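You operate a simulated robot arm through the tools that you are given. There is no shell and no other tool. Be economical: measure what you need, move in short steps, check, and stop when the job is done.

Carry out the task below with a simulated robot arm. There is one attempt and no reset: what you move stays moved.

JOB
Put things in order on the top of the parts bench. At the end: the red wool roller is on the flat box; the black foot stands where the red wool roller stood; the white dye bottle stands where the teal large plug stood; the teal large plug stands where the black foot stood; whatever was shut is shut again. Leave all else as you found it, and nothing knocked over.

Only the result counts: the job must be done as asked and must still hold three seconds after the hand-in. Knocking over, shifting, dropping, spilling or breaking anything else fails it.

ROBOT AND FRAMES
A 7-joint arm with a two-finger parallel gripper, fixed in place. Base frame: the origin is at the foot of the arm, x ahead of it, y to its left, z up; the work surface is at about z = 0. Lengths are in m, angles in degrees, forces in N, time in s.
With the tool pointing down near the work surface it reaches from about 0.22 to 0.58 m from the base axis. Its first joint turns from -66.0 to 66.0 degrees. Payload 2.5 kg.
The tool frame sits at the grasp point between the pads (the TCP): z along the fingers, y along the line on which they close. The tips reach 0.023 m beyond it. The gripper opens to 0.094 m. The fingers are 0.038 m wide and 0.01 m thick; the gripper's body (0.054 by 0.096 m) begins 0.039 m behind the TCP.
Orientation is that of the tool frame in the base frame, as [roll, pitch, yaw] about the fixed x, y, z axes, in that order (R = Rz(yaw) Ry(pitch) Rx(roll)). With the fingers straight down and closing along the base's y, the tool's x points along the base's -x, its y along +y and its z along -z.

CONTROLS
- The arm moves only by the tool servo_tool. Its argument "deltas" is a list of rows, each a list of 7 numbers: the shift along the tool's x, y, z in m, then the turn, a rotation vector about the tool's x, y, z in degrees, then the gripper command, from -1 (shut) to 1 (fully open), values between in proportion. In form: [[tx, ty, tz, rx, ry, rz, fingers], ...]. A call has 1 to 8 rows; each row shifts and turns the commanded pose from where the row before left it, along the tool's axes as they then stand. Rows are played at 5 a second. More than 0.05 m and 8.6 degrees between two rows, or a gripper value outside its range, and nothing of the call is played. A pose out of reach is approached as far as the arm can. The call stops where the force on the tool passes 40 N (or 10 N more than at its start, if that is more) or the arm is blocked; 0.2 s more then pass. The fingers move at their own pace (about 0.108 m/s each) and stop on an object; they squeeze with about 26 N. The grip force told is the motor's: it shows also when the fingers shut on nothing. Time passes only in rows, and 0.2 s behind the last, so rows that do not move let the fingers close. It gives the time, the measured TCP pose, the force on the tool (base axes), the opening and the grip force at its end, in the units of the frame above (readings bear some noise).
- Cameras (640 x 400 px; columns grow to the right, rows downward): "scene" is fixed at [0.1334, -0.4346, 0.5414]; the picture's right is [0.66, -0.75, 0.00], its down [-0.47, -0.42, -0.78] and it looks along [0.58, 0.51, -0.63] (base axes); focal length 270 px, centre (320, 200). "wrist" rides on the gripper at [-0.039, 0, -0.044] in the tool frame; the picture's right is [0.00, -1.00, 0.00], its down [0.97, 0.00, -0.24] and it looks along [0.24, 0.00, 0.97] (tool axes); focal length 218 px, centre (320, 200).
- capture(camera): a new picture of that camera. No time passes.
- pixel_to_xyz(camera, pixels): for up to 12 pixels [column, row] of the newest picture of that camera ("zoom" is the newest enlarged one), the place [x, y, z] in the base frame of the surface seen there, good to about 0.003 m, but the place of the scene camera against the robot may be out by one fixed shift of up to 0.012 m in any direction. No time passes.
- close_up(camera, box): a new picture of the part [left, top, right, bottom] of that camera's present view, enlarged. No time passes.
- close_job(): hands the job in; it is judged then, once.

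Keep the steps short. Do not move on a guess: measure, check each grasp and each placing, and mend mistakes. In all there are 80 turns and 46 pictures (those below and enlarged ones count). Leave the gripper open and the arm clear of the work at the hand-in unless told otherwise, and finish with a single line.

The tools are called as name(argument=value, ...) on one line, values as JSON. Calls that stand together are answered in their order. servo_tool: Moves the arm, as the interface text tells. Its arguments: {"type":"object","properties":{"deltas":{"type":"array"}},"required":["deltas"]} The other tools are called the same way: capture (camera) takes a picture; pixel_to_xyz (camera, pixels) gives the place of the surface under pixels of a picture; close_up (camera, box) takes an enlarged picture of a part of a camera's view; close_job () hands the job in.

At the start:

```text
clock: 0.0
ee_pos: [0.4579, -0.0487, 0.3347]
orientation: [180.0, -0.1, -179.9]
force: [-0.2, -0.8, 0.3]
grip_width: 0.0939
grasp_force: 0.1
```

scene: 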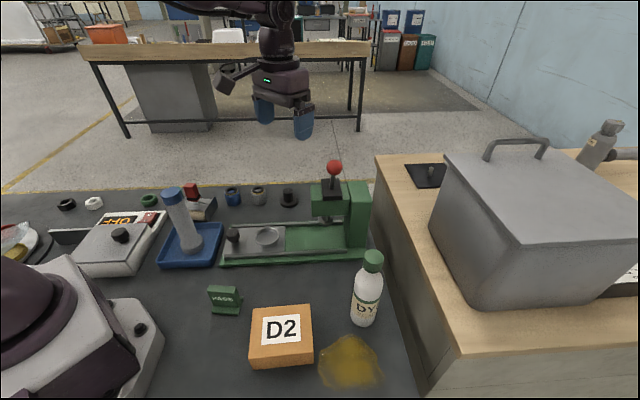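
wrist: 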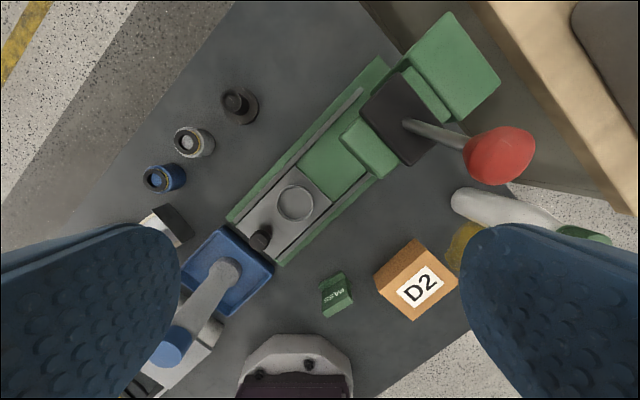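

I see a row of small parts along the far edge, a D2 box, a dye bottle and a press. I'll enlarge the two halves to tell the parts apart.

close_up(camera="scene", box=[0, 170, 220, 300])

close_up(camera="scene", box=[160, 150, 400, 300])

close_up(camera="scene", box=[190, 240, 430, 390])

```text
2.91 times, centred on (110, 235) of scene
```

zoom: 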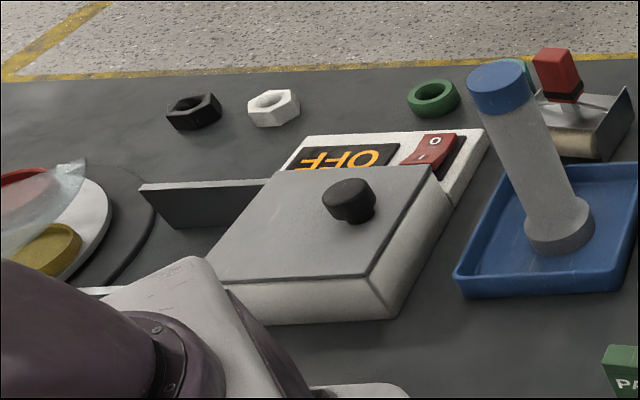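

```text
2.67 times, centred on (280, 225) of scene
```

zoom: 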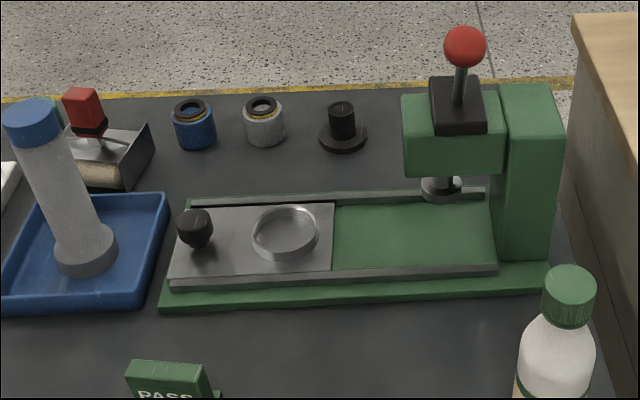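

```text
2.67 times, centred on (310, 315) of scene
```

zoom: 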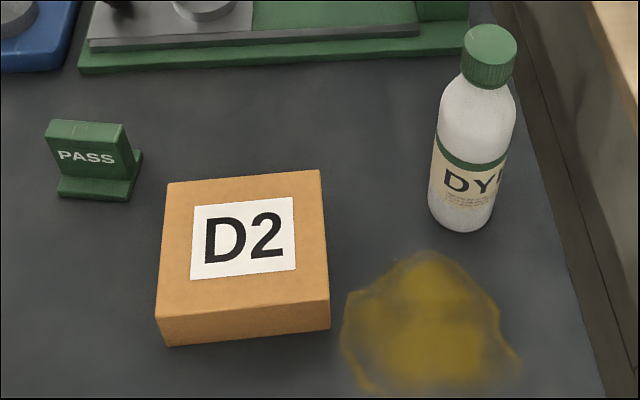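

The red roller, the black foot, the bottle and the box are visible. I don't see a clearly teal plug yet. I'll measure the known things and take a close look at the left part of the bench.

pixel_to_xyz(camera="scene", pixels=[[191, 190], [199, 215], [233, 190], [258, 190], [289, 192], [289, 205], [281, 330], [373, 257], [365, 320], [120, 235], [113, 260], [149, 201]])

close_up(camera="scene", box=[170, 170, 310, 258])

close_up(camera="wrist", box=[100, 60, 340, 210])

```text
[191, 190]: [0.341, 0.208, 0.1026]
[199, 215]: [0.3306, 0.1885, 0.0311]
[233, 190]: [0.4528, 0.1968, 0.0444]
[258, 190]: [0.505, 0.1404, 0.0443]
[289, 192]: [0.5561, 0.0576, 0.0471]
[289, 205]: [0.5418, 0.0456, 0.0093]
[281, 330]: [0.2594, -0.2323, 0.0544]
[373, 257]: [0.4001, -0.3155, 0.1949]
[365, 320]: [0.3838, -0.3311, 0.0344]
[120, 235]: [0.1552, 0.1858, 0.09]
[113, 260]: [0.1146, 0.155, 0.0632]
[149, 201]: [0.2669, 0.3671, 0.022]
```

```text
4.55 times, centred on (240, 214) of scene
```

zoom: 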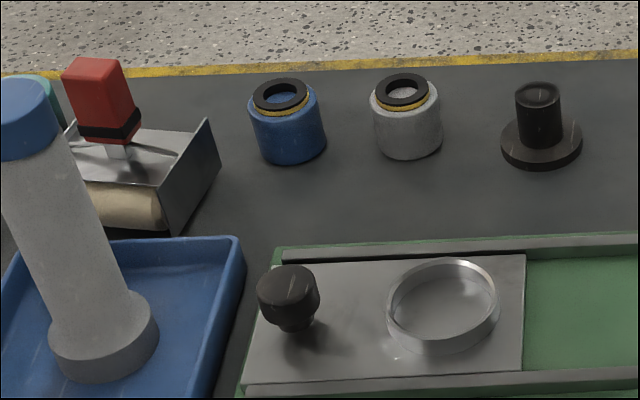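

```text
2.67 times, centred on (220, 135) of wrist
```

zoom: 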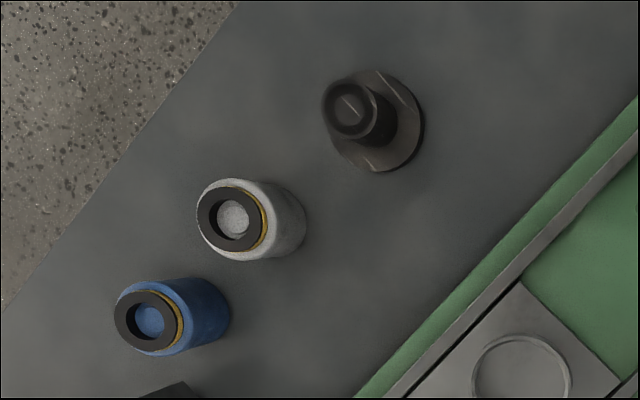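

A teal thing peeks out behind the leaning white post near pixel (179, 191). I'll move the wrist camera above that area, staying high.

servo_tool(deltas=[[0.02, 0.042, 0, 0, 0, 0, 1], [0.02, 0.042, 0, 0, 0, 0, 1], [0.02, 0.042, 0, 0, 0, 0, 1], [0.02, 0.042, 0, 0, 0, 0, 1], [0.02, 0.042, 0, 0, 0, 0, 1], [0.02, 0.042, 0, 0, 0, 0, 1], [0, 0, 0, 0, 0, 0, 1]])

capture(camera="wrist")

capture(camera="scene")

```text
clock: 1.6
ee_pos: [0.3348, 0.2057, 0.332]
orientation: [180.0, 0.0, -179.9]
force: [-0.2, -0.2, -0.3]
grip_width: 0.094
grasp_force: 0.0
```

```text
38 pictures are left
```

wrist: 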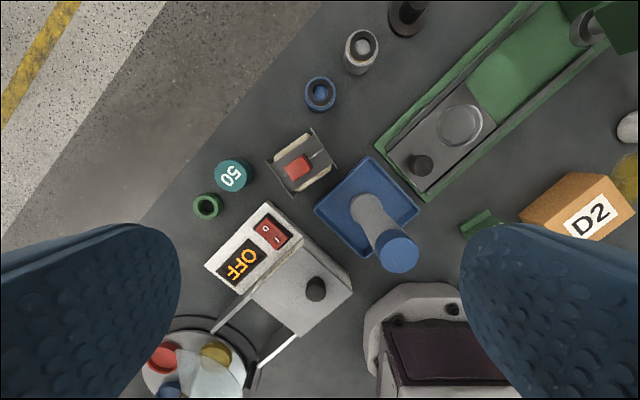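

```text
37 pictures are left
```

scene: 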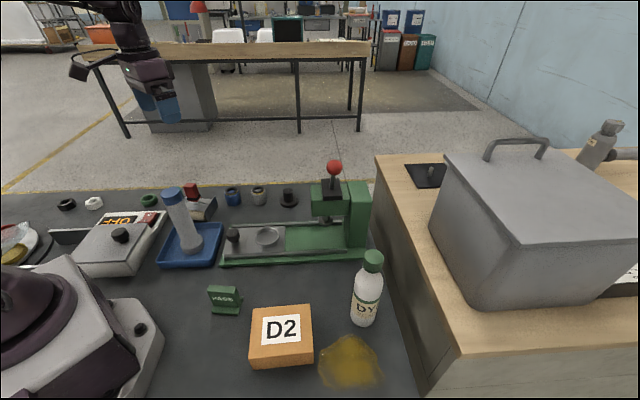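

The teal plug, marked "50", stands free at wrist pixel (232, 175), left of the red roller at (297, 165). I'll measure both, along with their neighbours, in this view.

pixel_to_xyz(camera="wrist", pixels=[[228, 171], [218, 178], [246, 178], [232, 163], [231, 189], [296, 166], [286, 159], [307, 174], [268, 157], [313, 130], [336, 165], [292, 194]])

close_up(camera="wrist", box=[190, 110, 350, 210])

```text
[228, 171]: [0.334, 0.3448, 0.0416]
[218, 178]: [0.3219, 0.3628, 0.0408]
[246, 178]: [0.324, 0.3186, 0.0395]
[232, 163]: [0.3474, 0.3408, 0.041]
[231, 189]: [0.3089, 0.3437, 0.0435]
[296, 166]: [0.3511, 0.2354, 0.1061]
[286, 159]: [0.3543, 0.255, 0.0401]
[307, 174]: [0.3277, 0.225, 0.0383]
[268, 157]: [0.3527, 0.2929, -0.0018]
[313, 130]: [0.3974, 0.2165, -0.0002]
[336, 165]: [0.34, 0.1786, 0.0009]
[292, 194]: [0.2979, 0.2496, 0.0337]
```

```text
4.00 times, centred on (270, 160) of wrist
```

zoom: 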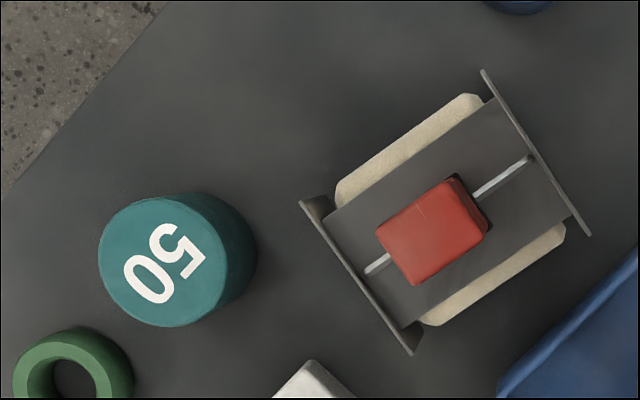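

The roller handle is at about (0.351, 0.235), top at z 0.106. The plug is at about (0.327, 0.341). Next I'll move to the other side to measure the box, the bottle and the foot with the wrist camera.

servo_tool(deltas=[[-0.002, -0.0445, 0, 0, 0, 0, 1], [-0.002, -0.0445, 0, 0, 0, 0, 1], [-0.002, -0.0445, 0, 0, 0, 0, 1], [-0.002, -0.0445, 0, 0, 0, 0, 1], [-0.002, -0.0445, 0, 0, 0, 0, 1], [-0.002, -0.0445, 0, 0, 0, 0, 1], [-0.002, -0.0445, 0, 0, 0, 0, 1], [-0.002, -0.0445, 0, 0, 0, 0, 1]])

capture(camera="wrist")

```text
clock: 3.4
ee_pos: [0.3547, -0.1538, 0.332]
orientation: [-180.0, 0.0, -179.9]
force: [-0.4, -0.7, -0.5]
grip_width: 0.0938
grasp_force: 0.1
```

```text
35 pictures are left
```

wrist: 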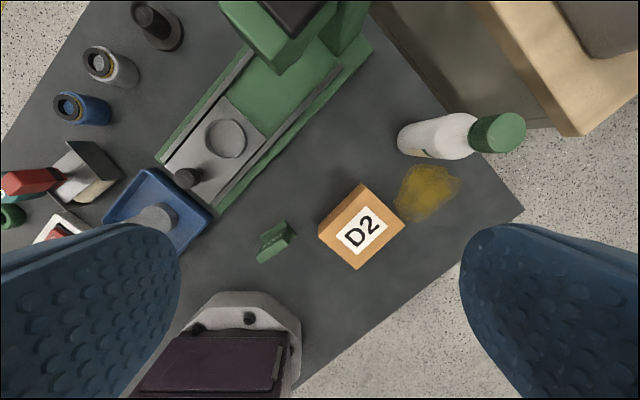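

The box, the bottle and the foot are all in view. I'll enlarge the box and the foot and measure the points.

close_up(camera="wrist", box=[284, 170, 444, 270])

pixel_to_xyz(camera="wrist", pixels=[[363, 188], [402, 226], [359, 265], [328, 240], [361, 228], [405, 138], [400, 150], [440, 135], [515, 133], [492, 132], [146, 14], [172, 45]])

```text
4.00 times, centred on (364, 220) of wrist
```

zoom: 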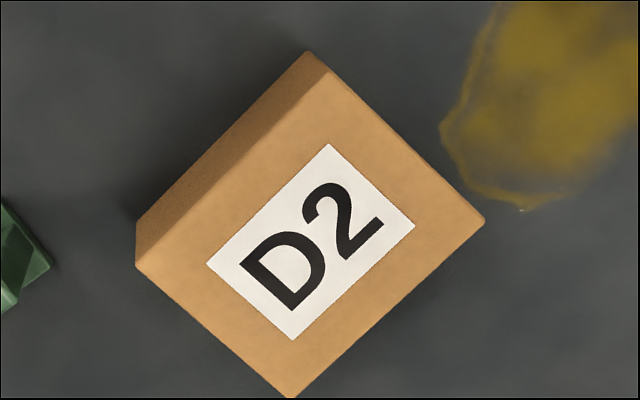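

```text
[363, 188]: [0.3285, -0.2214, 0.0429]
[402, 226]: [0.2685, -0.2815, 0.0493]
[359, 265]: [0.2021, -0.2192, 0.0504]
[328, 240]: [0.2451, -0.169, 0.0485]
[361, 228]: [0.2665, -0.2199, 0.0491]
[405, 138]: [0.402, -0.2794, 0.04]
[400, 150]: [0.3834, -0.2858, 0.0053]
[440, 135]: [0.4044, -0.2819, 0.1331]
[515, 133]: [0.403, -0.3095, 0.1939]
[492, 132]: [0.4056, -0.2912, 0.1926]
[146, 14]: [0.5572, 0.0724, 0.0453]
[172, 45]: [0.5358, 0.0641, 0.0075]
```

The box top is about 0.10 × 0.085 m, centred at about (0.262, −0.221) at z 0.05, with its long edge at about −45°. The roller comes first, so I go back over it.

servo_tool(deltas=[[0.0, 0.0485, 0, 0, 0, 0, 1], [0.0, 0.0485, 0, 0, 0, 0, 1], [0.0, 0.0485, 0, 0, 0, 0, 1], [0.0, 0.0485, 0, 0, 0, 0, 1], [0.0, 0.0485, 0, 0, 0, 0, 1], [0.0, 0.0485, 0, 0, 0, 0, 1], [0.0, 0.0485, 0, 0, 0, 0, 1], [0.0, 0.0485, 0, 0, 0, 0, 1]])

servo_tool(deltas=[[0, 0, 0.02, 0, 0, -8.4, 1], [0, 0, 0.02, 0, 0, -8.4, 1], [0, 0, 0.02, 0, 0, -8.4, 1], [0, 0, 0.02, 0, 0, -8.4, 1], [0, 0, 0, 0, 0, 0, 1]])

capture(camera="wrist")

```text
clock: 5.2
ee_pos: [0.3554, 0.2381, 0.3348]
orientation: [-180.0, -0.1, -180.0]
force: [0.0, 0.2, -0.4]
grip_width: 0.0941
grasp_force: 0.0
```

```text
clock: 6.4
ee_pos: [0.3551, 0.2366, 0.2525]
orientation: [-180.0, -0.1, -146.3]
force: [0.4, -0.7, 0.8]
grip_width: 0.0942
grasp_force: 0.1
```

```text
33 pictures are left
```

wrist: 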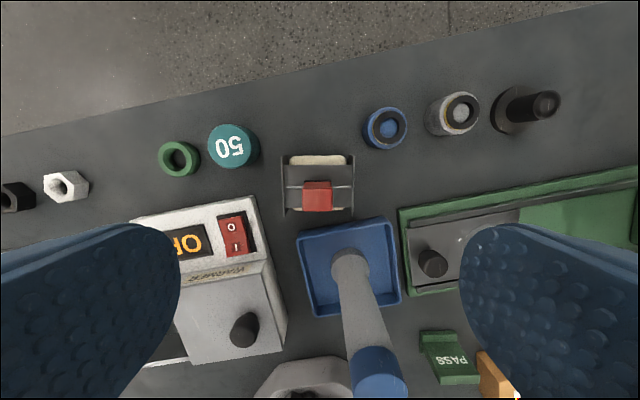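

The roller sits square in the view at (318, 185). I'll enlarge it and measure the handle and the cheek corners.

close_up(camera="wrist", box=[270, 140, 366, 220])

pixel_to_xyz(camera="wrist", pixels=[[305, 186], [318, 182], [330, 186], [318, 190], [318, 202], [282, 156], [354, 157], [284, 215], [354, 211], [318, 158], [318, 170], [233, 146]])

```text
5.00 times, centred on (318, 180) of wrist
```

zoom: 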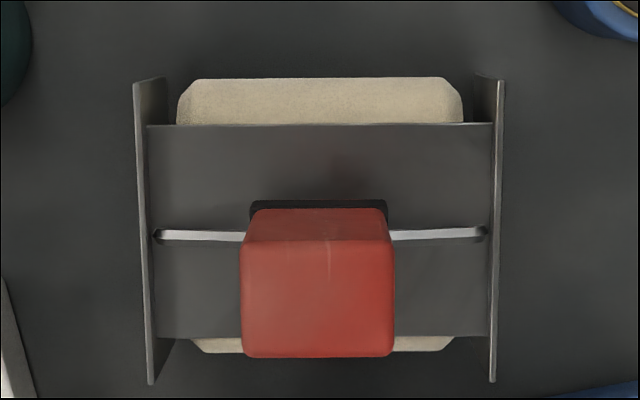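

```text
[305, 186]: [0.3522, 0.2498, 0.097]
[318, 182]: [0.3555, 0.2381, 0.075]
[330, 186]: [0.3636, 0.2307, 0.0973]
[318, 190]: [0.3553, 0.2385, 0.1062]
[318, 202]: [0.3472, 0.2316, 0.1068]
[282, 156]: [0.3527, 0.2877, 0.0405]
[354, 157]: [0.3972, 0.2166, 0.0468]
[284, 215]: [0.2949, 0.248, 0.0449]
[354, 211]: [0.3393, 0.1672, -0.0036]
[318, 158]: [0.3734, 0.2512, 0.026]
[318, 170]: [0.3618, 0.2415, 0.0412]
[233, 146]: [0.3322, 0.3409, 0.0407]
```

The handle is 28 × 21 mm, with its top at 0.106 and its centre at about (0.348, 0.234). It is aligned with the gripper. I'll centre over it and come down to z ≈ 0.088, fingers open.

servo_tool(deltas=[[0.008, 0.0022, 0, 0, 0, 0, 1], [0, 0, 0.04, 0, 0, 0, 1], [0, 0, 0.04, 0, 0, 0, 1], [0, 0, 0.04, 0, 0, 0, 1], [0, 0, 0.025, 0, 0, 0, 1], [0, 0, 0.02, 0, 0, 0, 1], [0, 0, 0, 0, 0, 0, 1]])

capture(camera="wrist")

```text
clock: 8.0
ee_pos: [0.3472, 0.2318, 0.0882]
orientation: [-180.0, 0.1, -146.3]
force: [-0.1, -0.6, 0.3]
grip_width: 0.0941
grasp_force: 0.0
```

```text
31 pictures are left
```

wrist: 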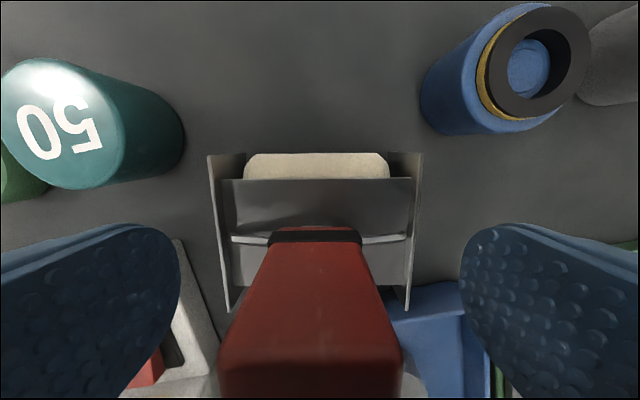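

The handle is between the fingers, about 2 mm towards the left one. I'll shift by that amount and close.

servo_tool(deltas=[[0, 0.002, 0, 0, 0, 0, 1], [0, 0, 0, 0, 0, 0, -1], [0, 0, 0, 0, 0, 0, -1], [0, 0, 0, 0, 0, 0, -1], [0, 0, 0, 0, 0, 0, -1]])

servo_tool(deltas=[[0, 0, -0.01, 0, 0, 0, -1], [0, 0, -0.03, 0, 0, 0, -1], [0, 0, -0.04, 0, 0, 0, -1], [0, 0, -0.04, 0, 0, 0, -1], [0, 0, -0.04, 0, 0, 0, -1], [0, 0, -0.04, 0, 0, 0, -1], [0, 0, 0, 0, 0, 0, -1]])

capture(camera="wrist")

```text
clock: 9.2
ee_pos: [0.3446, 0.2342, 0.0882]
orientation: [-179.9, 0.0, -146.4]
force: [0.8, -1.1, 0.1]
grip_width: 0.0293
grasp_force: 25.9
```

```text
clock: 10.8
ee_pos: [0.3448, 0.2337, 0.2877]
orientation: [180.0, 0.1, -146.4]
force: [0.0, 0.3, -1.3]
grip_width: 0.0296
grasp_force: 25.8
```

```text
30 pictures are left
```

wrist: 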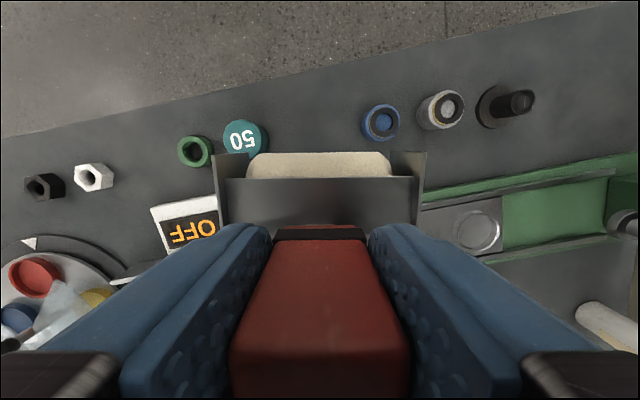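

The roller is held (opening 0.0296, 26 N) and lifted clear. Now I carry it high towards the box.

servo_tool(deltas=[[0.0321, -0.0333, 0, 0, 0, 0, -1], [0.0321, -0.0333, 0, 0, 0, 0, -1], [0.0321, -0.0333, 0, 0, 0, 0, -1], [0.0321, -0.0333, 0, 0, 0, 0, -1], [0.0321, -0.0333, 0, 0, 0, 0, -1], [0.0321, -0.0333, 0, 0, 0, 0, -1], [0.0321, -0.0333, 0, 0, 0, 0, -1], [0.0321, -0.0333, 0, 0, 0, 0, -1]])

servo_tool(deltas=[[0.0321, -0.0333, 0, 0, 0, 0, -1], [0.0, 0.0, 0, 0, 0, -5.7, -1], [0, 0, 0, 0, 0, -5.7, -1], [0, 0, 0, 0, 0, 0, -1]])

capture(camera="wrist")

```text
clock: 12.6
ee_pos: [0.2766, -0.1269, 0.2875]
orientation: [180.0, 0.0, -146.3]
force: [0.5, 0.6, -2.3]
grip_width: 0.0293
grasp_force: 26.3
```

```text
clock: 13.6
ee_pos: [0.2696, -0.1745, 0.2874]
orientation: [180.0, -0.1, -134.8]
force: [-0.6, 0.2, -1.7]
grip_width: 0.0297
grasp_force: 25.4
```

```text
29 pictures are left
```

wrist: 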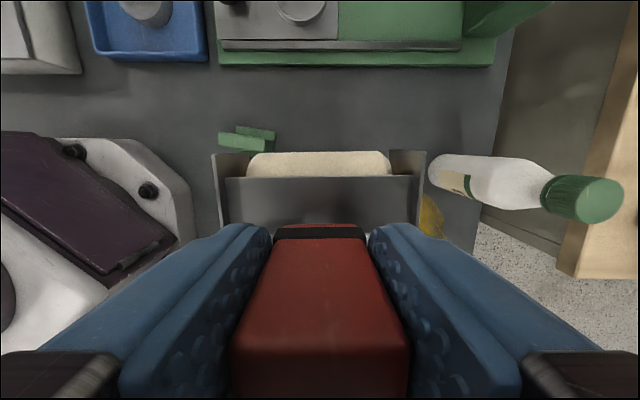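

Over the box area. I'll move the last 5 cm sideways, lower part of the way, and check with the scene camera.

servo_tool(deltas=[[0.0384, -0.0274, 0, 0, 0, 0, -1], [0, 0, 0.04, 0, 0, 0, -1], [0, 0, 0.04, 0, 0, 0, -1], [0, 0, 0, 0, 0, 0, -1]])

close_up(camera="scene", box=[190, 200, 430, 390])

capture(camera="wrist")

```text
clock: 14.6
ee_pos: [0.2645, -0.2221, 0.2097]
orientation: [179.9, 0.1, -135.0]
force: [-0.6, 0.4, -3.4]
grip_width: 0.0297
grasp_force: 26.2
```

```text
2.11 times, centred on (310, 295) of scene
```

zoom: 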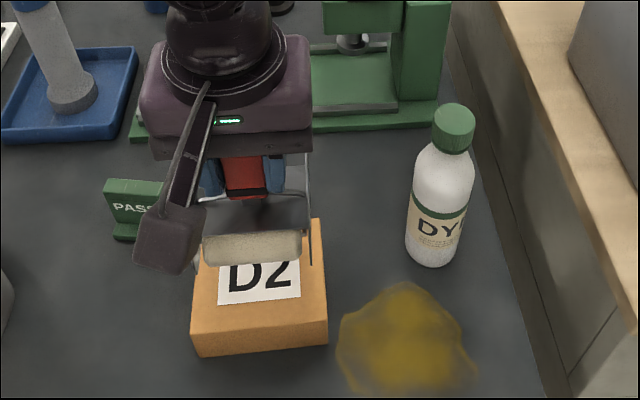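

```text
27 pictures are left
```

wrist: 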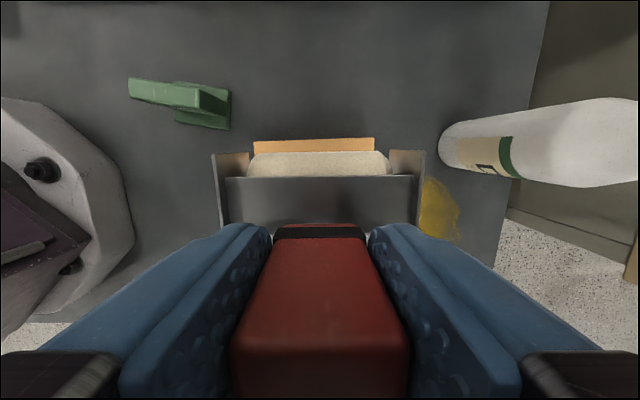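

Behind the roller the box edge spans columns 254–375, so the box centre is about 4 mm towards tool +y. The other direction matches. I'll correct that and lower close to the top.

servo_tool(deltas=[[0, 0.004, 0, 0, 0, 0, -1], [0, 0, 0.03, 0, 0, 0, -1], [0, 0, 0.025, 0, 0, 0, -1], [0, 0, 0.01, 0, 0, 0, -1], [0, 0, 0, 0, 0, 0, -1]])

close_up(camera="scene", box=[220, 230, 364, 380])

```text
clock: 15.8
ee_pos: [0.2602, -0.2206, 0.1429]
orientation: [180.0, 0.0, -135.1]
force: [0.2, -0.4, -1.7]
grip_width: 0.0296
grasp_force: 26.1
```

```text
2.67 times, centred on (292, 305) of scene
```

zoom: 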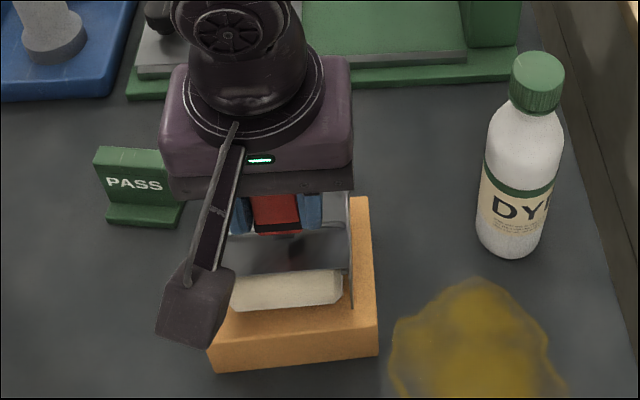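

Here the roller looks a bit too far back on the box. I'll measure box corners against the cheek in this enlarged picture.

pixel_to_xyz(camera="zoom", pixels=[[375, 320], [360, 203], [212, 340], [371, 326], [351, 300], [352, 240], [348, 200], [285, 290], [335, 285], [340, 318]])

```text
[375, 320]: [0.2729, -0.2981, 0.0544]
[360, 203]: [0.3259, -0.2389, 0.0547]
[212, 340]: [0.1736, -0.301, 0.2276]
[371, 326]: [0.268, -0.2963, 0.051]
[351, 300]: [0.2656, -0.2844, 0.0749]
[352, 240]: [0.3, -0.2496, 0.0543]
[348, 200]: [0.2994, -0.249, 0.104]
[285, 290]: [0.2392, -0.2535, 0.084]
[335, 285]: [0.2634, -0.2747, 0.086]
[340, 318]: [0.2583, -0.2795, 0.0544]
```

By the scene camera the cheek is about 5 mm too far to tool +y and about 2 mm back. I'll correct by 3 mm and 1.5 mm and lower until it touches.

servo_tool(deltas=[[0.0015, -0.003, 0, 0, 0, 0, -1], [0, 0, 0.003, 0, 0, 0, -1], [0, 0, 0.0015, 0, 0, 0, -1], [0, 0, 0, 0, 0, 0, -1]])

```text
clock: 16.8
ee_pos: [0.2606, -0.2216, 0.1396]
orientation: [180.0, 0.1, -134.9]
force: [-0.1, -0.7, 0.2]
grip_width: 0.0296
grasp_force: 25.8
```

servo_tool(deltas=[[0, 0, 0.001, 0, 0, 0, -1], [0, 0, 0.001, 0, 0, 0, -1], [0, 0, 0, 0, 0, 0, -1]])

```text
clock: 17.6
ee_pos: [0.262, -0.222, 0.1372]
orientation: [-179.8, 0.0, -135.0]
force: [-2.6, 0.9, 22.1]
grip_width: 0.0294
grasp_force: 26.4
```

It is firmly on the box (22 N upward). I'll ease off 1 mm, open, and rise.

servo_tool(deltas=[[0, 0, -0.0012, 0, 0, 0, -1], [0, 0, 0, 0, 0, 0, -0.2], [0, 0, 0, 0, 0, 0, -0.2], [0, 0, -0.02, 0, 0, 0, 0.2], [0, 0, -0.04, 0, 0, 0, 0.6], [0, 0, -0.05, 0, 0, 0, 1], [0, 0, -0.05, 0, 0, 0, 1], [0, 0, 0, 0, 0, 0, 1]])

capture(camera="wrist")

close_up(camera="scene", box=[220, 230, 364, 380])

```text
clock: 19.4
ee_pos: [0.2615, -0.2229, 0.2989]
orientation: [180.0, 0.0, -135.0]
force: [0.4, -0.5, 0.4]
grip_width: 0.0942
grasp_force: 0.1
```

```text
25 pictures are left
```

wrist: 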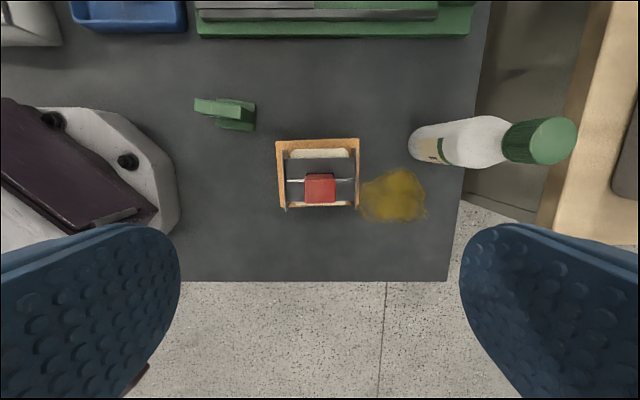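

```text
2.67 times, centred on (292, 305) of scene
```

zoom: 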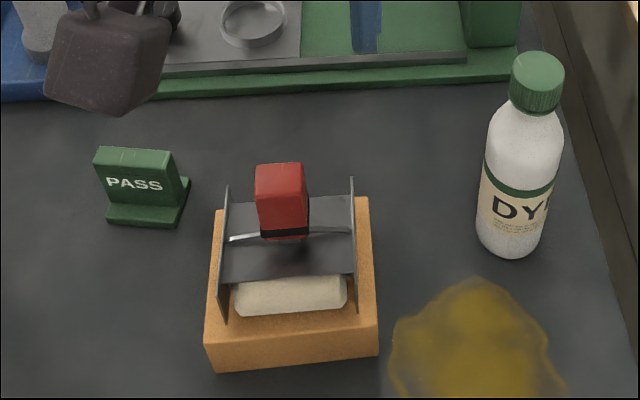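

The roller stands squarely on the box with margin all round. The foot is next. Before crossing near the press I'll check its height.

pixel_to_xyz(camera="scene", pixels=[[334, 163], [334, 190], [320, 190], [357, 190], [172, 190], [289, 190], [355, 240], [300, 232]])

```text
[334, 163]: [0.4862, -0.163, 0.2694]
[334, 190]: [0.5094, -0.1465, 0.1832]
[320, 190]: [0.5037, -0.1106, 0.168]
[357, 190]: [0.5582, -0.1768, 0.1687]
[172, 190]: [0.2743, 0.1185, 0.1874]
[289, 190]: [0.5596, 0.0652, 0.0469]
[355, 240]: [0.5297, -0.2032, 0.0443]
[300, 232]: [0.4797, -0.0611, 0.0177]
```

The red knob tops out at about 0.275 near (0.486, −0.15). I'll bow the path away from it and look at the foot from above.

servo_tool(deltas=[[-0.045, 0.013, 0, 0, 0, 0, 1], [-0.045, 0.013, -0.005, 0, 0, 0, 1], [-0.045, 0.013, 0, 0, 0, 0, 1], [-0.045, 0.006, 0, 0, 0, 0, 1], [-0.045, 0, 0, 0, 0, 0, 1], [-0.045, -0.012, 0, 0, 0, 0, 1], [-0.045, -0.015, 0, 0, 0, 0, 1], [-0.045, -0.015, 0.0, 0, 0, 0, 1]])

servo_tool(deltas=[[0, 0, 0.04, 0, 0, 0, 1], [0, 0, 0.04, 0, 0, 0, 1], [0, 0, 0, 0, 0, 0, 1]])

capture(camera="wrist")

```text
clock: 21.2
ee_pos: [0.5133, 0.0366, 0.3043]
orientation: [179.9, -0.1, -135.1]
force: [-0.2, -0.6, -0.2]
grip_width: 0.0938
grasp_force: 0.0
```

```text
clock: 22.0
ee_pos: [0.5136, 0.0358, 0.2242]
orientation: [-180.0, 0.2, -134.9]
force: [0.6, 0.1, -0.4]
grip_width: 0.0941
grasp_force: 0.1
```

```text
23 pictures are left
```

wrist: 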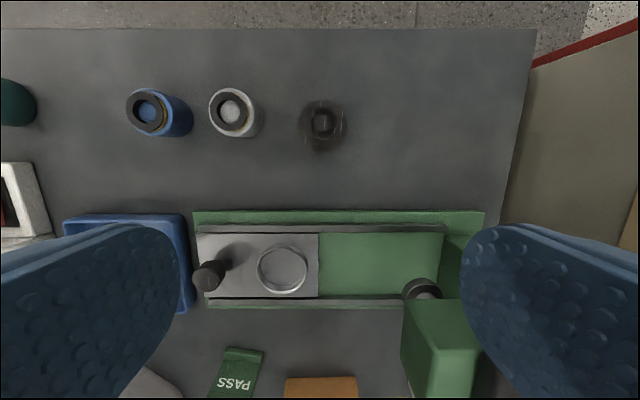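

The foot is at (323, 124), almost straight below the camera. I'll enlarge and measure it.

close_up(camera="wrist", box=[283, 94, 363, 154])

pixel_to_xyz(camera="wrist", pixels=[[323, 120], [303, 124], [343, 124], [323, 142], [323, 105], [236, 112], [323, 132]])

```text
6.67 times, centred on (323, 124) of wrist
```

zoom: 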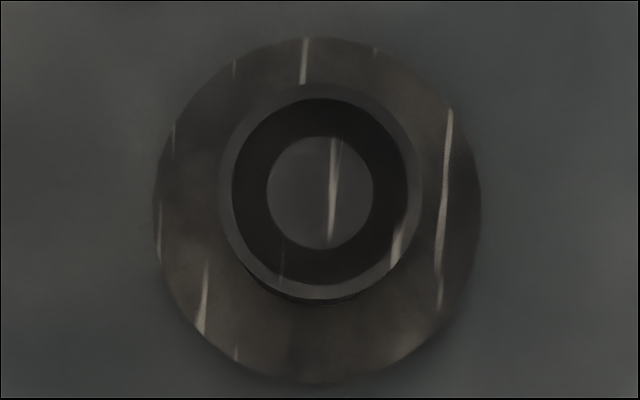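

```text
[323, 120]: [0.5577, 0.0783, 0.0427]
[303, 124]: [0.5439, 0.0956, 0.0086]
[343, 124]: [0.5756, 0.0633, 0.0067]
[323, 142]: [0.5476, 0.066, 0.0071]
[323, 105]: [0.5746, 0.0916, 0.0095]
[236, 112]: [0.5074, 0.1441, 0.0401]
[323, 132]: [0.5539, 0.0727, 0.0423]
```

The foot's base is 55 mm across, the stub about 28 mm, its centre about (0.559, 0.077), top at 0.045. I'll go over it with the fingers half open and descend to z ≈ 0.038.

servo_tool(deltas=[[-0.031, -0.0015, 0, 0, 0, 0, 0.5], [-0.0306, -0.0015, 0, 0, 0, 0, 0.5], [0, 0, 0.045, 0, 0, 0, 0.5], [0, 0, 0.045, 0, 0, 0, 0.5], [0, 0, 0.04, 0, 0, 0, 0.5], [0, 0, 0, 0, 0, 0, 0.5]])

capture(camera="wrist")

```text
clock: 23.4
ee_pos: [0.5588, 0.076, 0.0922]
orientation: [179.9, -0.1, -134.9]
force: [-0.1, 1.1, -1.1]
grip_width: 0.0703
grasp_force: 0.1
```

```text
21 pictures are left
```

wrist: 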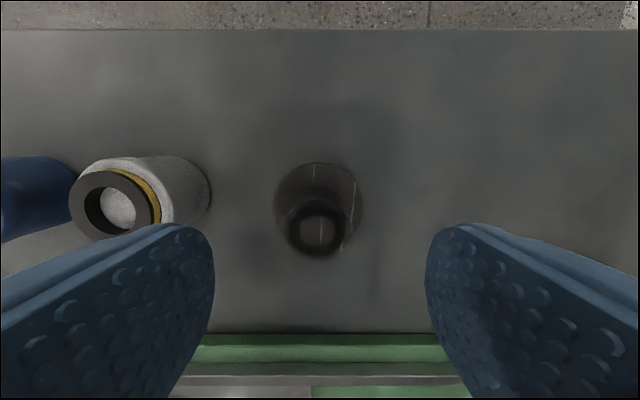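

The stub is centred, about 3 mm further out. I'll correct that, descend to 0.038, and grip.

servo_tool(deltas=[[-0.003, 0, 0.02, 0, 0, 0, 0.5], [0, 0, 0.02, 0, 0, 0, 0.5], [0, 0, 0.014, 0, 0, 0, 0.5], [0, 0, 0, 0, 0, 0, 0.5], [0, 0, 0, 0, 0, 0, -1], [0, 0, 0, 0, 0, 0, -1], [0, 0, 0, 0, 0, 0, -1], [0, 0, 0, 0, 0, 0, -1]])

```text
clock: 25.2
ee_pos: [0.5599, 0.0787, 0.0399]
orientation: [180.0, 0.0, -134.9]
force: [0.2, -0.2, -0.5]
grip_width: 0.0292
grasp_force: 26.7
```

The foot is gripped (0.029 m). I'll lift it and carry it to the roller's old place at (0.346, 0.234).

servo_tool(deltas=[[0, 0, -0.01, 0, 0, 0, -1], [0, 0, -0.03, 0, 0, 0, -1], [0, 0, -0.045, 0, 0, 0, -1], [0, 0, -0.045, 0, 0, 0, -1], [0, 0, -0.045, 0, 0, 0, -1], [0, 0, -0.03, 0, 0, 0, -1], [0, 0, 0, 0, 0, 0, -1]])

servo_tool(deltas=[[0.0069, 0.0435, 0, 0, 0, 0, -1], [0.0069, 0.0435, 0, 0, 0, 0, -1], [0.0069, 0.0435, 0, 0, 0, 0, -1], [0.0069, 0.0435, 0, 0, 0, 0, -1], [0.0069, 0.0435, 0, 0, 0, 0, -1], [0.0069, 0.0435, 0, 0, 0, 0, -1], [0, 0, 0, 0, 0, 0, -1]])

capture(camera="wrist")

```text
clock: 26.8
ee_pos: [0.5613, 0.0792, 0.2432]
orientation: [-179.9, -0.1, -135.0]
force: [-0.3, 0.4, -0.4]
grip_width: 0.0292
grasp_force: 25.8
```

```text
clock: 28.4
ee_pos: [0.3441, 0.2319, 0.2457]
orientation: [-180.0, 0.0, -135.1]
force: [1.1, 0.0, -0.8]
grip_width: 0.0292
grasp_force: 25.5
```

```text
20 pictures are left
```

wrist: 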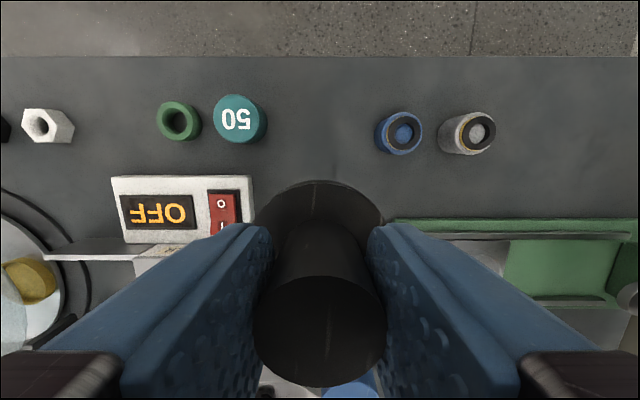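

The foot is held upright. I'll descend part of the way and check the clearance to the white post with the scene camera. I'll also measure the teal plug's top in this view.

pixel_to_xyz(camera="wrist", pixels=[[218, 120], [257, 120], [237, 98], [237, 134], [237, 118], [266, 118]])

servo_tool(deltas=[[-0.0028, 0, 0.0, 0, 0, 0, -1], [0, 0, 0.045, 0, 0, 0, -1], [0, 0, 0.045, 0, 0, 0, -1], [0, 0, 0.045, 0, 0, 0, -1], [0, 0, 0, 0, 0, 0, -1]])

close_up(camera="scene", box=[110, 100, 270, 280])

```text
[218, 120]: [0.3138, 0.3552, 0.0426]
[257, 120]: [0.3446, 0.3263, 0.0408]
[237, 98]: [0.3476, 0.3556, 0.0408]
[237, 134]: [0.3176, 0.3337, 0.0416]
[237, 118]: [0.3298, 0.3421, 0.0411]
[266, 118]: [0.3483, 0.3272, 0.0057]
```

```text
clock: 29.6
ee_pos: [0.35, 0.2348, 0.1084]
orientation: [180.0, 0.0, -135.0]
force: [-0.2, -0.5, -1.8]
grip_width: 0.0292
grasp_force: 26.0
```

```text
2.22 times, centred on (190, 190) of scene
```

zoom: 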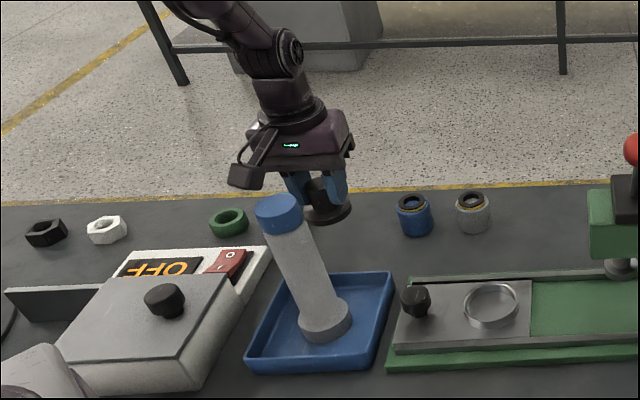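

A block on the gripper hangs near the post in this view. I'll measure its place against the post cap before lowering further.

pixel_to_xyz(camera="zoom", pixels=[[240, 178], [255, 183], [262, 150], [280, 208], [295, 215], [330, 215], [290, 160], [340, 180]])

```text
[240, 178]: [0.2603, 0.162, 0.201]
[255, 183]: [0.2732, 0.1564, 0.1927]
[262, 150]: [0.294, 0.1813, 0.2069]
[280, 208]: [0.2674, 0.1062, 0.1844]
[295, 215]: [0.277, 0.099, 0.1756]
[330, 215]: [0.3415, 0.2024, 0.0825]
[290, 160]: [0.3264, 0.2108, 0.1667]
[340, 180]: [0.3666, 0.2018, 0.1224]
```

The block's underside would come within about 1 cm of the post cap if I lowered here. The foot is round, so I'll rise a little, turn the gripper 45° so the block swings away from the post, and then lower.

servo_tool(deltas=[[0, 0, -0.03, 0, 0, 0, -1], [0, 0, 0, 0, 0, 7.5, -1], [0, 0, 0, 0, 0, 7.5, -1], [0, 0, 0, 0, 0, 7.5, -1], [0, 0, 0, 0, 0, 7.5, -1], [0, 0, 0, 0, 0, 7.5, -1], [0, 0, 0, 0, 0, 7.5, -1], [0, 0, 0, 0, 0, 0, -1]])

```text
clock: 31.4
ee_pos: [0.3479, 0.2354, 0.1386]
orientation: [-179.9, -0.1, 179.9]
force: [0.0, -0.4, -0.4]
grip_width: 0.029
grasp_force: 26.3
```

Turned. I'll shift 1–2 mm onto the place and lower to just above the surface.

servo_tool(deltas=[[0.002, -0.001, 0.03, 0, 0, 0, -1], [0, 0, 0.03, 0, 0, 0, -1], [0, 0, 0.03, 0, 0, 0, -1], [0, 0, 0.006, 0, 0, 0, -1], [0, 0, 0, 0, 0, 0, -1]])

close_up(camera="scene", box=[110, 130, 270, 280])

```text
clock: 32.6
ee_pos: [0.347, 0.2353, 0.043]
orientation: [180.0, 0.1, -180.0]
force: [0.1, -0.1, -1.1]
grip_width: 0.029
grasp_force: 26.4
```

```text
2.67 times, centred on (190, 205) of scene
```

zoom: 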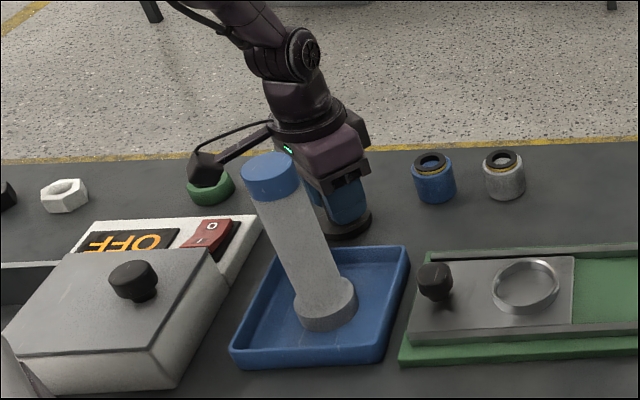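

Clear of everything. I'll lower the last few millimetres until it touches.

servo_tool(deltas=[[0, 0, 0.002, 0, 0, 0, -1], [0, 0, 0.001, 0, 0, 0, -1], [0, 0, 0.001, 0, 0, 0, -1], [0, 0, 0, 0, 0, 0, -1]])

```text
clock: 33.6
ee_pos: [0.3469, 0.2357, 0.0394]
orientation: [-179.9, 0.1, -180.0]
force: [-5.2, -2.7, 15.7]
grip_width: 0.0293
grasp_force: 26.2
```

Touching (16 N). I'll release with a small opening and rise.

servo_tool(deltas=[[0, 0, -0.0007, 0, 0, 0, -1], [0, 0, 0, 0, 0, 0, -0.1], [0, 0, 0, 0, 0, 0, 0.1], [0, 0, -0.03, 0, 0, 0, 0.1], [0, 0, -0.045, 0, 0, 0, 0.1], [0, 0, -0.045, 0, 0, 0, 0.1], [0, 0, -0.045, 0, 0, 0, 1], [0, 0, 0, 0, 0, 0, 1]])

capture(camera="wrist")

```text
clock: 35.4
ee_pos: [0.347, 0.2338, 0.2034]
orientation: [-179.9, 0.0, -179.9]
force: [0.7, -0.4, -0.5]
grip_width: 0.0938
grasp_force: 0.1
```

```text
17 pictures are left
```

wrist: 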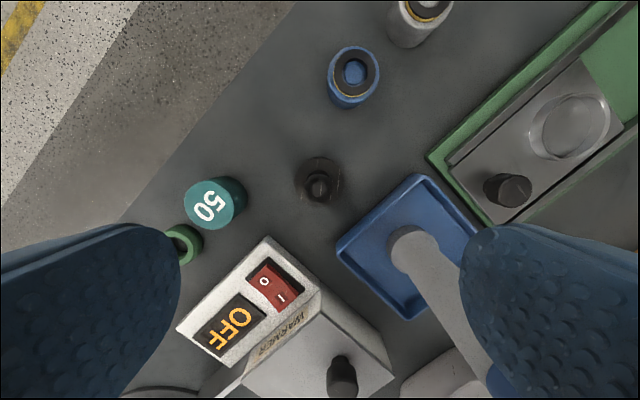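

The foot stands in the roller's old place. I'll measure it and the teal plug at (213, 203) in this view.

pixel_to_xyz(camera="wrist", pixels=[[295, 182], [341, 182], [318, 160], [317, 188], [188, 206], [232, 206], [210, 184], [210, 224], [185, 243], [268, 238]])

close_up(camera="wrist", box=[170, 150, 350, 262])

```text
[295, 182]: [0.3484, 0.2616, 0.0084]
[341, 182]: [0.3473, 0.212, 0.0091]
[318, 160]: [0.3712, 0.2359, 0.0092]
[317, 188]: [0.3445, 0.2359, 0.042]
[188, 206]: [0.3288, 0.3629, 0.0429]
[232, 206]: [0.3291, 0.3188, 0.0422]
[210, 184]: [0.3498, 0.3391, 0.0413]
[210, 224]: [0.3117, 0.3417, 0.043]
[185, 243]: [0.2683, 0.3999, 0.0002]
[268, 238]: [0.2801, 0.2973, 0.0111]
```

```text
3.56 times, centred on (260, 206) of wrist
```

zoom: 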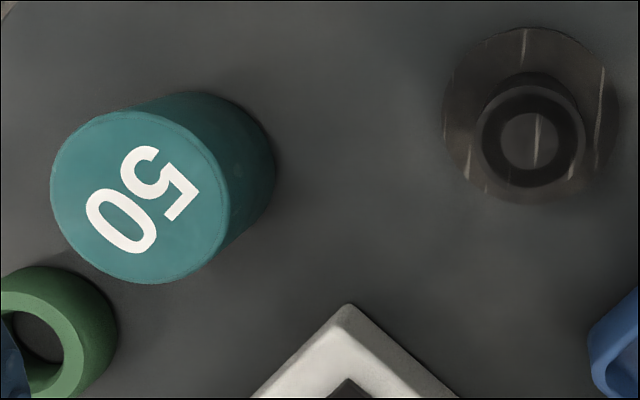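

The foot is centred at (0.347, 0.2365), good. The teal plug is 49 mm across, centred at (0.330, 0.342), top at 0.042. I'll go over it and lower, with a check partway.

servo_tool(deltas=[[0.0058, 0.036, 0, 0, 0, 0, 0.7], [0.0058, 0.036, 0, 0, 0, 0, 0.7], [0.0058, 0.036, 0, 0, 0, 0, 0.7], [0, 0, 0.04, 0, 0, 0, 0.7], [0, 0, 0.04, 0, 0, 0, 0.7], [0, 0, 0.03, 0, 0, 0, 0.7], [0, 0, 0, 0, 0, 0, 0.7]])

capture(camera="wrist")

```text
clock: 37.0
ee_pos: [0.33, 0.3433, 0.0926]
orientation: [179.9, 0.0, -180.0]
force: [0.5, 1.5, -0.8]
grip_width: 0.0798
grasp_force: 0.0
```

```text
15 pictures are left
```

wrist: 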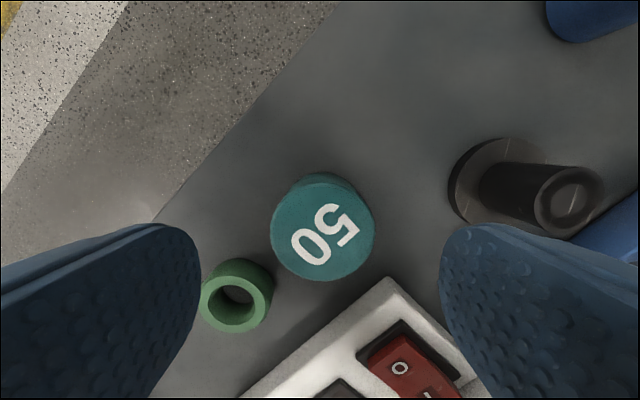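

The plug is centred between the fingers. The ring and the switch box corner are clear of the finger paths. I'll lower to 0.030 and grip.

servo_tool(deltas=[[-0.001, -0.001, 0.02, 0, 0, 0, 0.7], [0, 0, 0.02, 0, 0, 0, 0.7], [0, 0, 0.015, 0, 0, 0, 0.7], [0, 0, 0.007, 0, 0, 0, 0.7], [0, 0, 0, 0, 0, 0, 0.7], [0, 0, 0, 0, 0, 0, -1], [0, 0, 0, 0, 0, 0, -1], [0, 0, 0, 0, 0, 0, -1]])

```text
clock: 38.8
ee_pos: [0.3323, 0.3408, 0.0325]
orientation: [180.0, 0.0, 180.0]
force: [-0.2, 0.6, 0.1]
grip_width: 0.0486
grasp_force: 25.6
```

Gripped (0.0486 m). I'll lift it and carry it to the foot's old place at (0.560, 0.078).

servo_tool(deltas=[[0, 0, -0.01, 0, 0, 0, -1], [0, 0, -0.03, 0, 0, 0, -1], [0, 0, -0.045, 0, 0, 0, -1], [0, 0, -0.045, 0, 0, 0, -1], [0, 0, -0.045, 0, 0, 0, -1], [0, 0, 0, 0, 0, 0, -1]])

servo_tool(deltas=[[-0.0286, -0.0329, 0, 0, 0, 0, -1], [-0.0286, -0.0329, 0, 0, 0, 0, -1], [-0.0286, -0.0329, 0, 0, 0, 0, -1], [-0.0286, -0.0329, 0, 0, 0, 0, -1], [-0.0286, -0.0329, 0, 0, 0, 0, -1], [-0.0286, -0.0329, 0, 0, 0, 0, -1], [-0.0286, -0.0329, 0, 0, 0, 0, -1], [-0.0286, -0.0329, 0, 0, 0, 0, -1]])

servo_tool(deltas=[[0, 0, 0.045, 0, 0, 0, -1], [0, 0, 0.045, 0, 0, 0, -1], [0, 0, 0, 0, 0, 0, -1]])

close_up(camera="scene", box=[200, 110, 400, 270])

```text
clock: 40.2
ee_pos: [0.3319, 0.3416, 0.2095]
orientation: [-180.0, 0.0, 179.9]
force: [0.1, -1.0, -1.3]
grip_width: 0.0488
grasp_force: 25.8
```

```text
clock: 42.0
ee_pos: [0.5583, 0.078, 0.2069]
orientation: [180.0, 0.2, 180.0]
force: [-1.0, -0.7, -1.4]
grip_width: 0.0489
grasp_force: 26.3
```

```text
clock: 42.8
ee_pos: [0.5608, 0.076, 0.1167]
orientation: [-180.0, 0.0, 180.0]
force: [0.0, 0.3, -0.5]
grip_width: 0.0486
grasp_force: 26.1
```

```text
2.50 times, centred on (300, 190) of scene
```

zoom: 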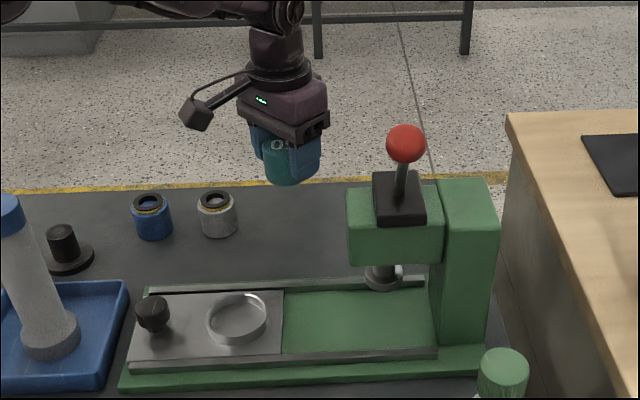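

All clear around the place. I'll lower to just above the bench and then until it touches.

servo_tool(deltas=[[0, 0.001, 0.035, 0, 0, 0, -1], [0, 0, 0.035, 0, 0, 0, -1], [0, 0, 0.01, 0, 0, 0, -1], [0, 0, 0.002, 0, 0, 0, -1], [0, 0, 0, 0, 0, 0, -1]])

servo_tool(deltas=[[0, 0, 0.001, 0, 0, 0, -1], [0, 0, 0.001, 0, 0, 0, -1], [0, 0, 0, 0, 0, 0, -1]])

```text
clock: 44.0
ee_pos: [0.5606, 0.0793, 0.0348]
orientation: [180.0, 0.0, 180.0]
force: [0.1, 0.3, -1.9]
grip_width: 0.049
grasp_force: 26.5
```

```text
clock: 44.8
ee_pos: [0.5606, 0.0796, 0.0331]
orientation: [180.0, 0.1, 179.9]
force: [-0.1, -0.5, -1.8]
grip_width: 0.0484
grasp_force: 25.8
```

servo_tool(deltas=[[0, 0, 0.001, 0, 0, 0, -1], [0, 0, 0.001, 0, 0, 0, -1], [0, 0, 0, 0, 0, 0, -1]])

```text
clock: 45.6
ee_pos: [0.5603, 0.0793, 0.0323]
orientation: [-180.0, 0.0, -180.0]
force: [-2.5, -1.0, 8.3]
grip_width: 0.0488
grasp_force: 26.2
```

Touching (8 N). I'll release with a modest opening and rise.

servo_tool(deltas=[[0, 0, -0.0005, 0, 0, 0, 0.15], [0, 0, 0, 0, 0, 0, 0.4], [0, 0, 0, 0, 0, 0, 0.4], [0, 0, -0.03, 0, 0, 0, 0.4], [0, 0, -0.045, 0, 0, 0, 0.4], [0, 0, -0.045, 0, 0, 0, 0.4], [0, 0, -0.045, 0, 0, 0, 1], [0, 0, -0.045, 0, 0, 0, 1]])

capture(camera="wrist")

```text
clock: 47.4
ee_pos: [0.5613, 0.0814, 0.243]
orientation: [-180.0, -0.1, 180.0]
force: [-0.2, 0.0, -0.2]
grip_width: 0.0939
grasp_force: 0.1
```

```text
13 pictures are left
```

wrist: 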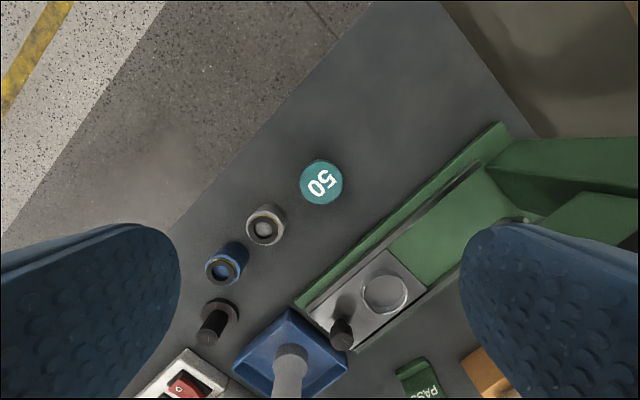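

The teal plug stands at (0.561, 0.080), correct. The bottle is next: at 0.195 tall it must be gripped by the cap. I'll check the height of the things near it, then rise and move inward away from the red knob.

pixel_to_xyz(camera="scene", pixels=[[373, 253], [363, 265], [383, 265], [352, 305], [381, 300], [366, 326], [450, 345], [400, 190], [440, 240], [480, 300], [450, 160]])

servo_tool(deltas=[[0, 0, -0.045, 0, 0, 0, 1], [0, 0, -0.045, 0, 0, 0, 1], [0.04, 0, -0.01, 0, 0, 0, 1], [0.04, 0, -0.01, 0, 0, 0, 1], [0.04, 0, -0.01, 0, 0, 0, 1], [0.04, 0, 0, 0, 0, 0, 1], [0, 0, 0, 0, 0, 0, 1]])

```text
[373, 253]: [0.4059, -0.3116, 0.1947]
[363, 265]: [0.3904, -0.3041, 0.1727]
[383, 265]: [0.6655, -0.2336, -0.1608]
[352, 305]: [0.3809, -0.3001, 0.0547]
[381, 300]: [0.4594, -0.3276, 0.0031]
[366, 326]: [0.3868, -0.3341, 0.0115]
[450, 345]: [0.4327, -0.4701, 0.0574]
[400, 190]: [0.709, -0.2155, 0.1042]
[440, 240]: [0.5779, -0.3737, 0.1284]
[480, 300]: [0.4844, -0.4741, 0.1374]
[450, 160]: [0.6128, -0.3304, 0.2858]
```

```text
clock: 49.0
ee_pos: [0.3996, 0.0808, 0.3613]
orientation: [180.0, 0.0, -180.0]
force: [0.0, 0.1, 0.2]
grip_width: 0.0941
grasp_force: 0.0
```

The chest is more than 0.12 m from the bottle. I'll move along −y at x = 0.40, staying high, to look at the bottle from above.

servo_tool(deltas=[[0, -0.0456, 0, 0, 0, 0, 1], [0, -0.0456, 0, 0, 0, 0, 1], [0, -0.0456, 0, 0, 0, 0, 1], [0, -0.0456, 0, 0, 0, 0, 1], [0, -0.0456, 0, 0, 0, 0, 1], [0, -0.0456, 0, 0, 0, 0, 1], [0, -0.0456, 0, 0, 0, 0, 1], [0, -0.0456, 0, 0, 0, 0, 1]])

servo_tool(deltas=[[0, 0, 0, 0, 0, 0, 1]])

capture(camera="wrist")

```text
clock: 50.8
ee_pos: [0.3994, -0.2848, 0.3617]
orientation: [180.0, 0.0, -179.8]
force: [-0.3, 0.6, 0.4]
grip_width: 0.0941
grasp_force: 0.1
```

```text
clock: 51.2
ee_pos: [0.4009, -0.2867, 0.3622]
orientation: [180.0, 0.0, 179.9]
force: [0.8, 0.6, 0.0]
grip_width: 0.0941
grasp_force: 0.0
```

```text
12 pictures are left
```

wrist: 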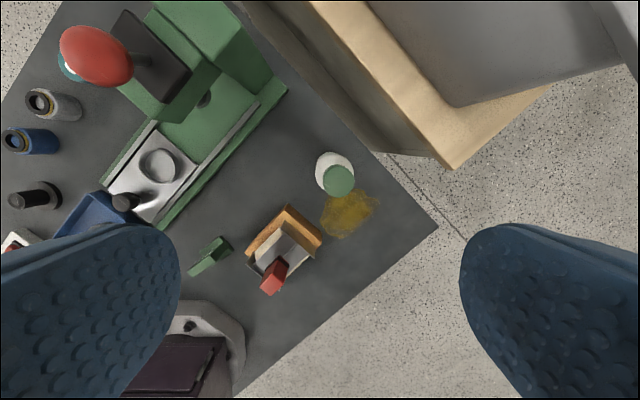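

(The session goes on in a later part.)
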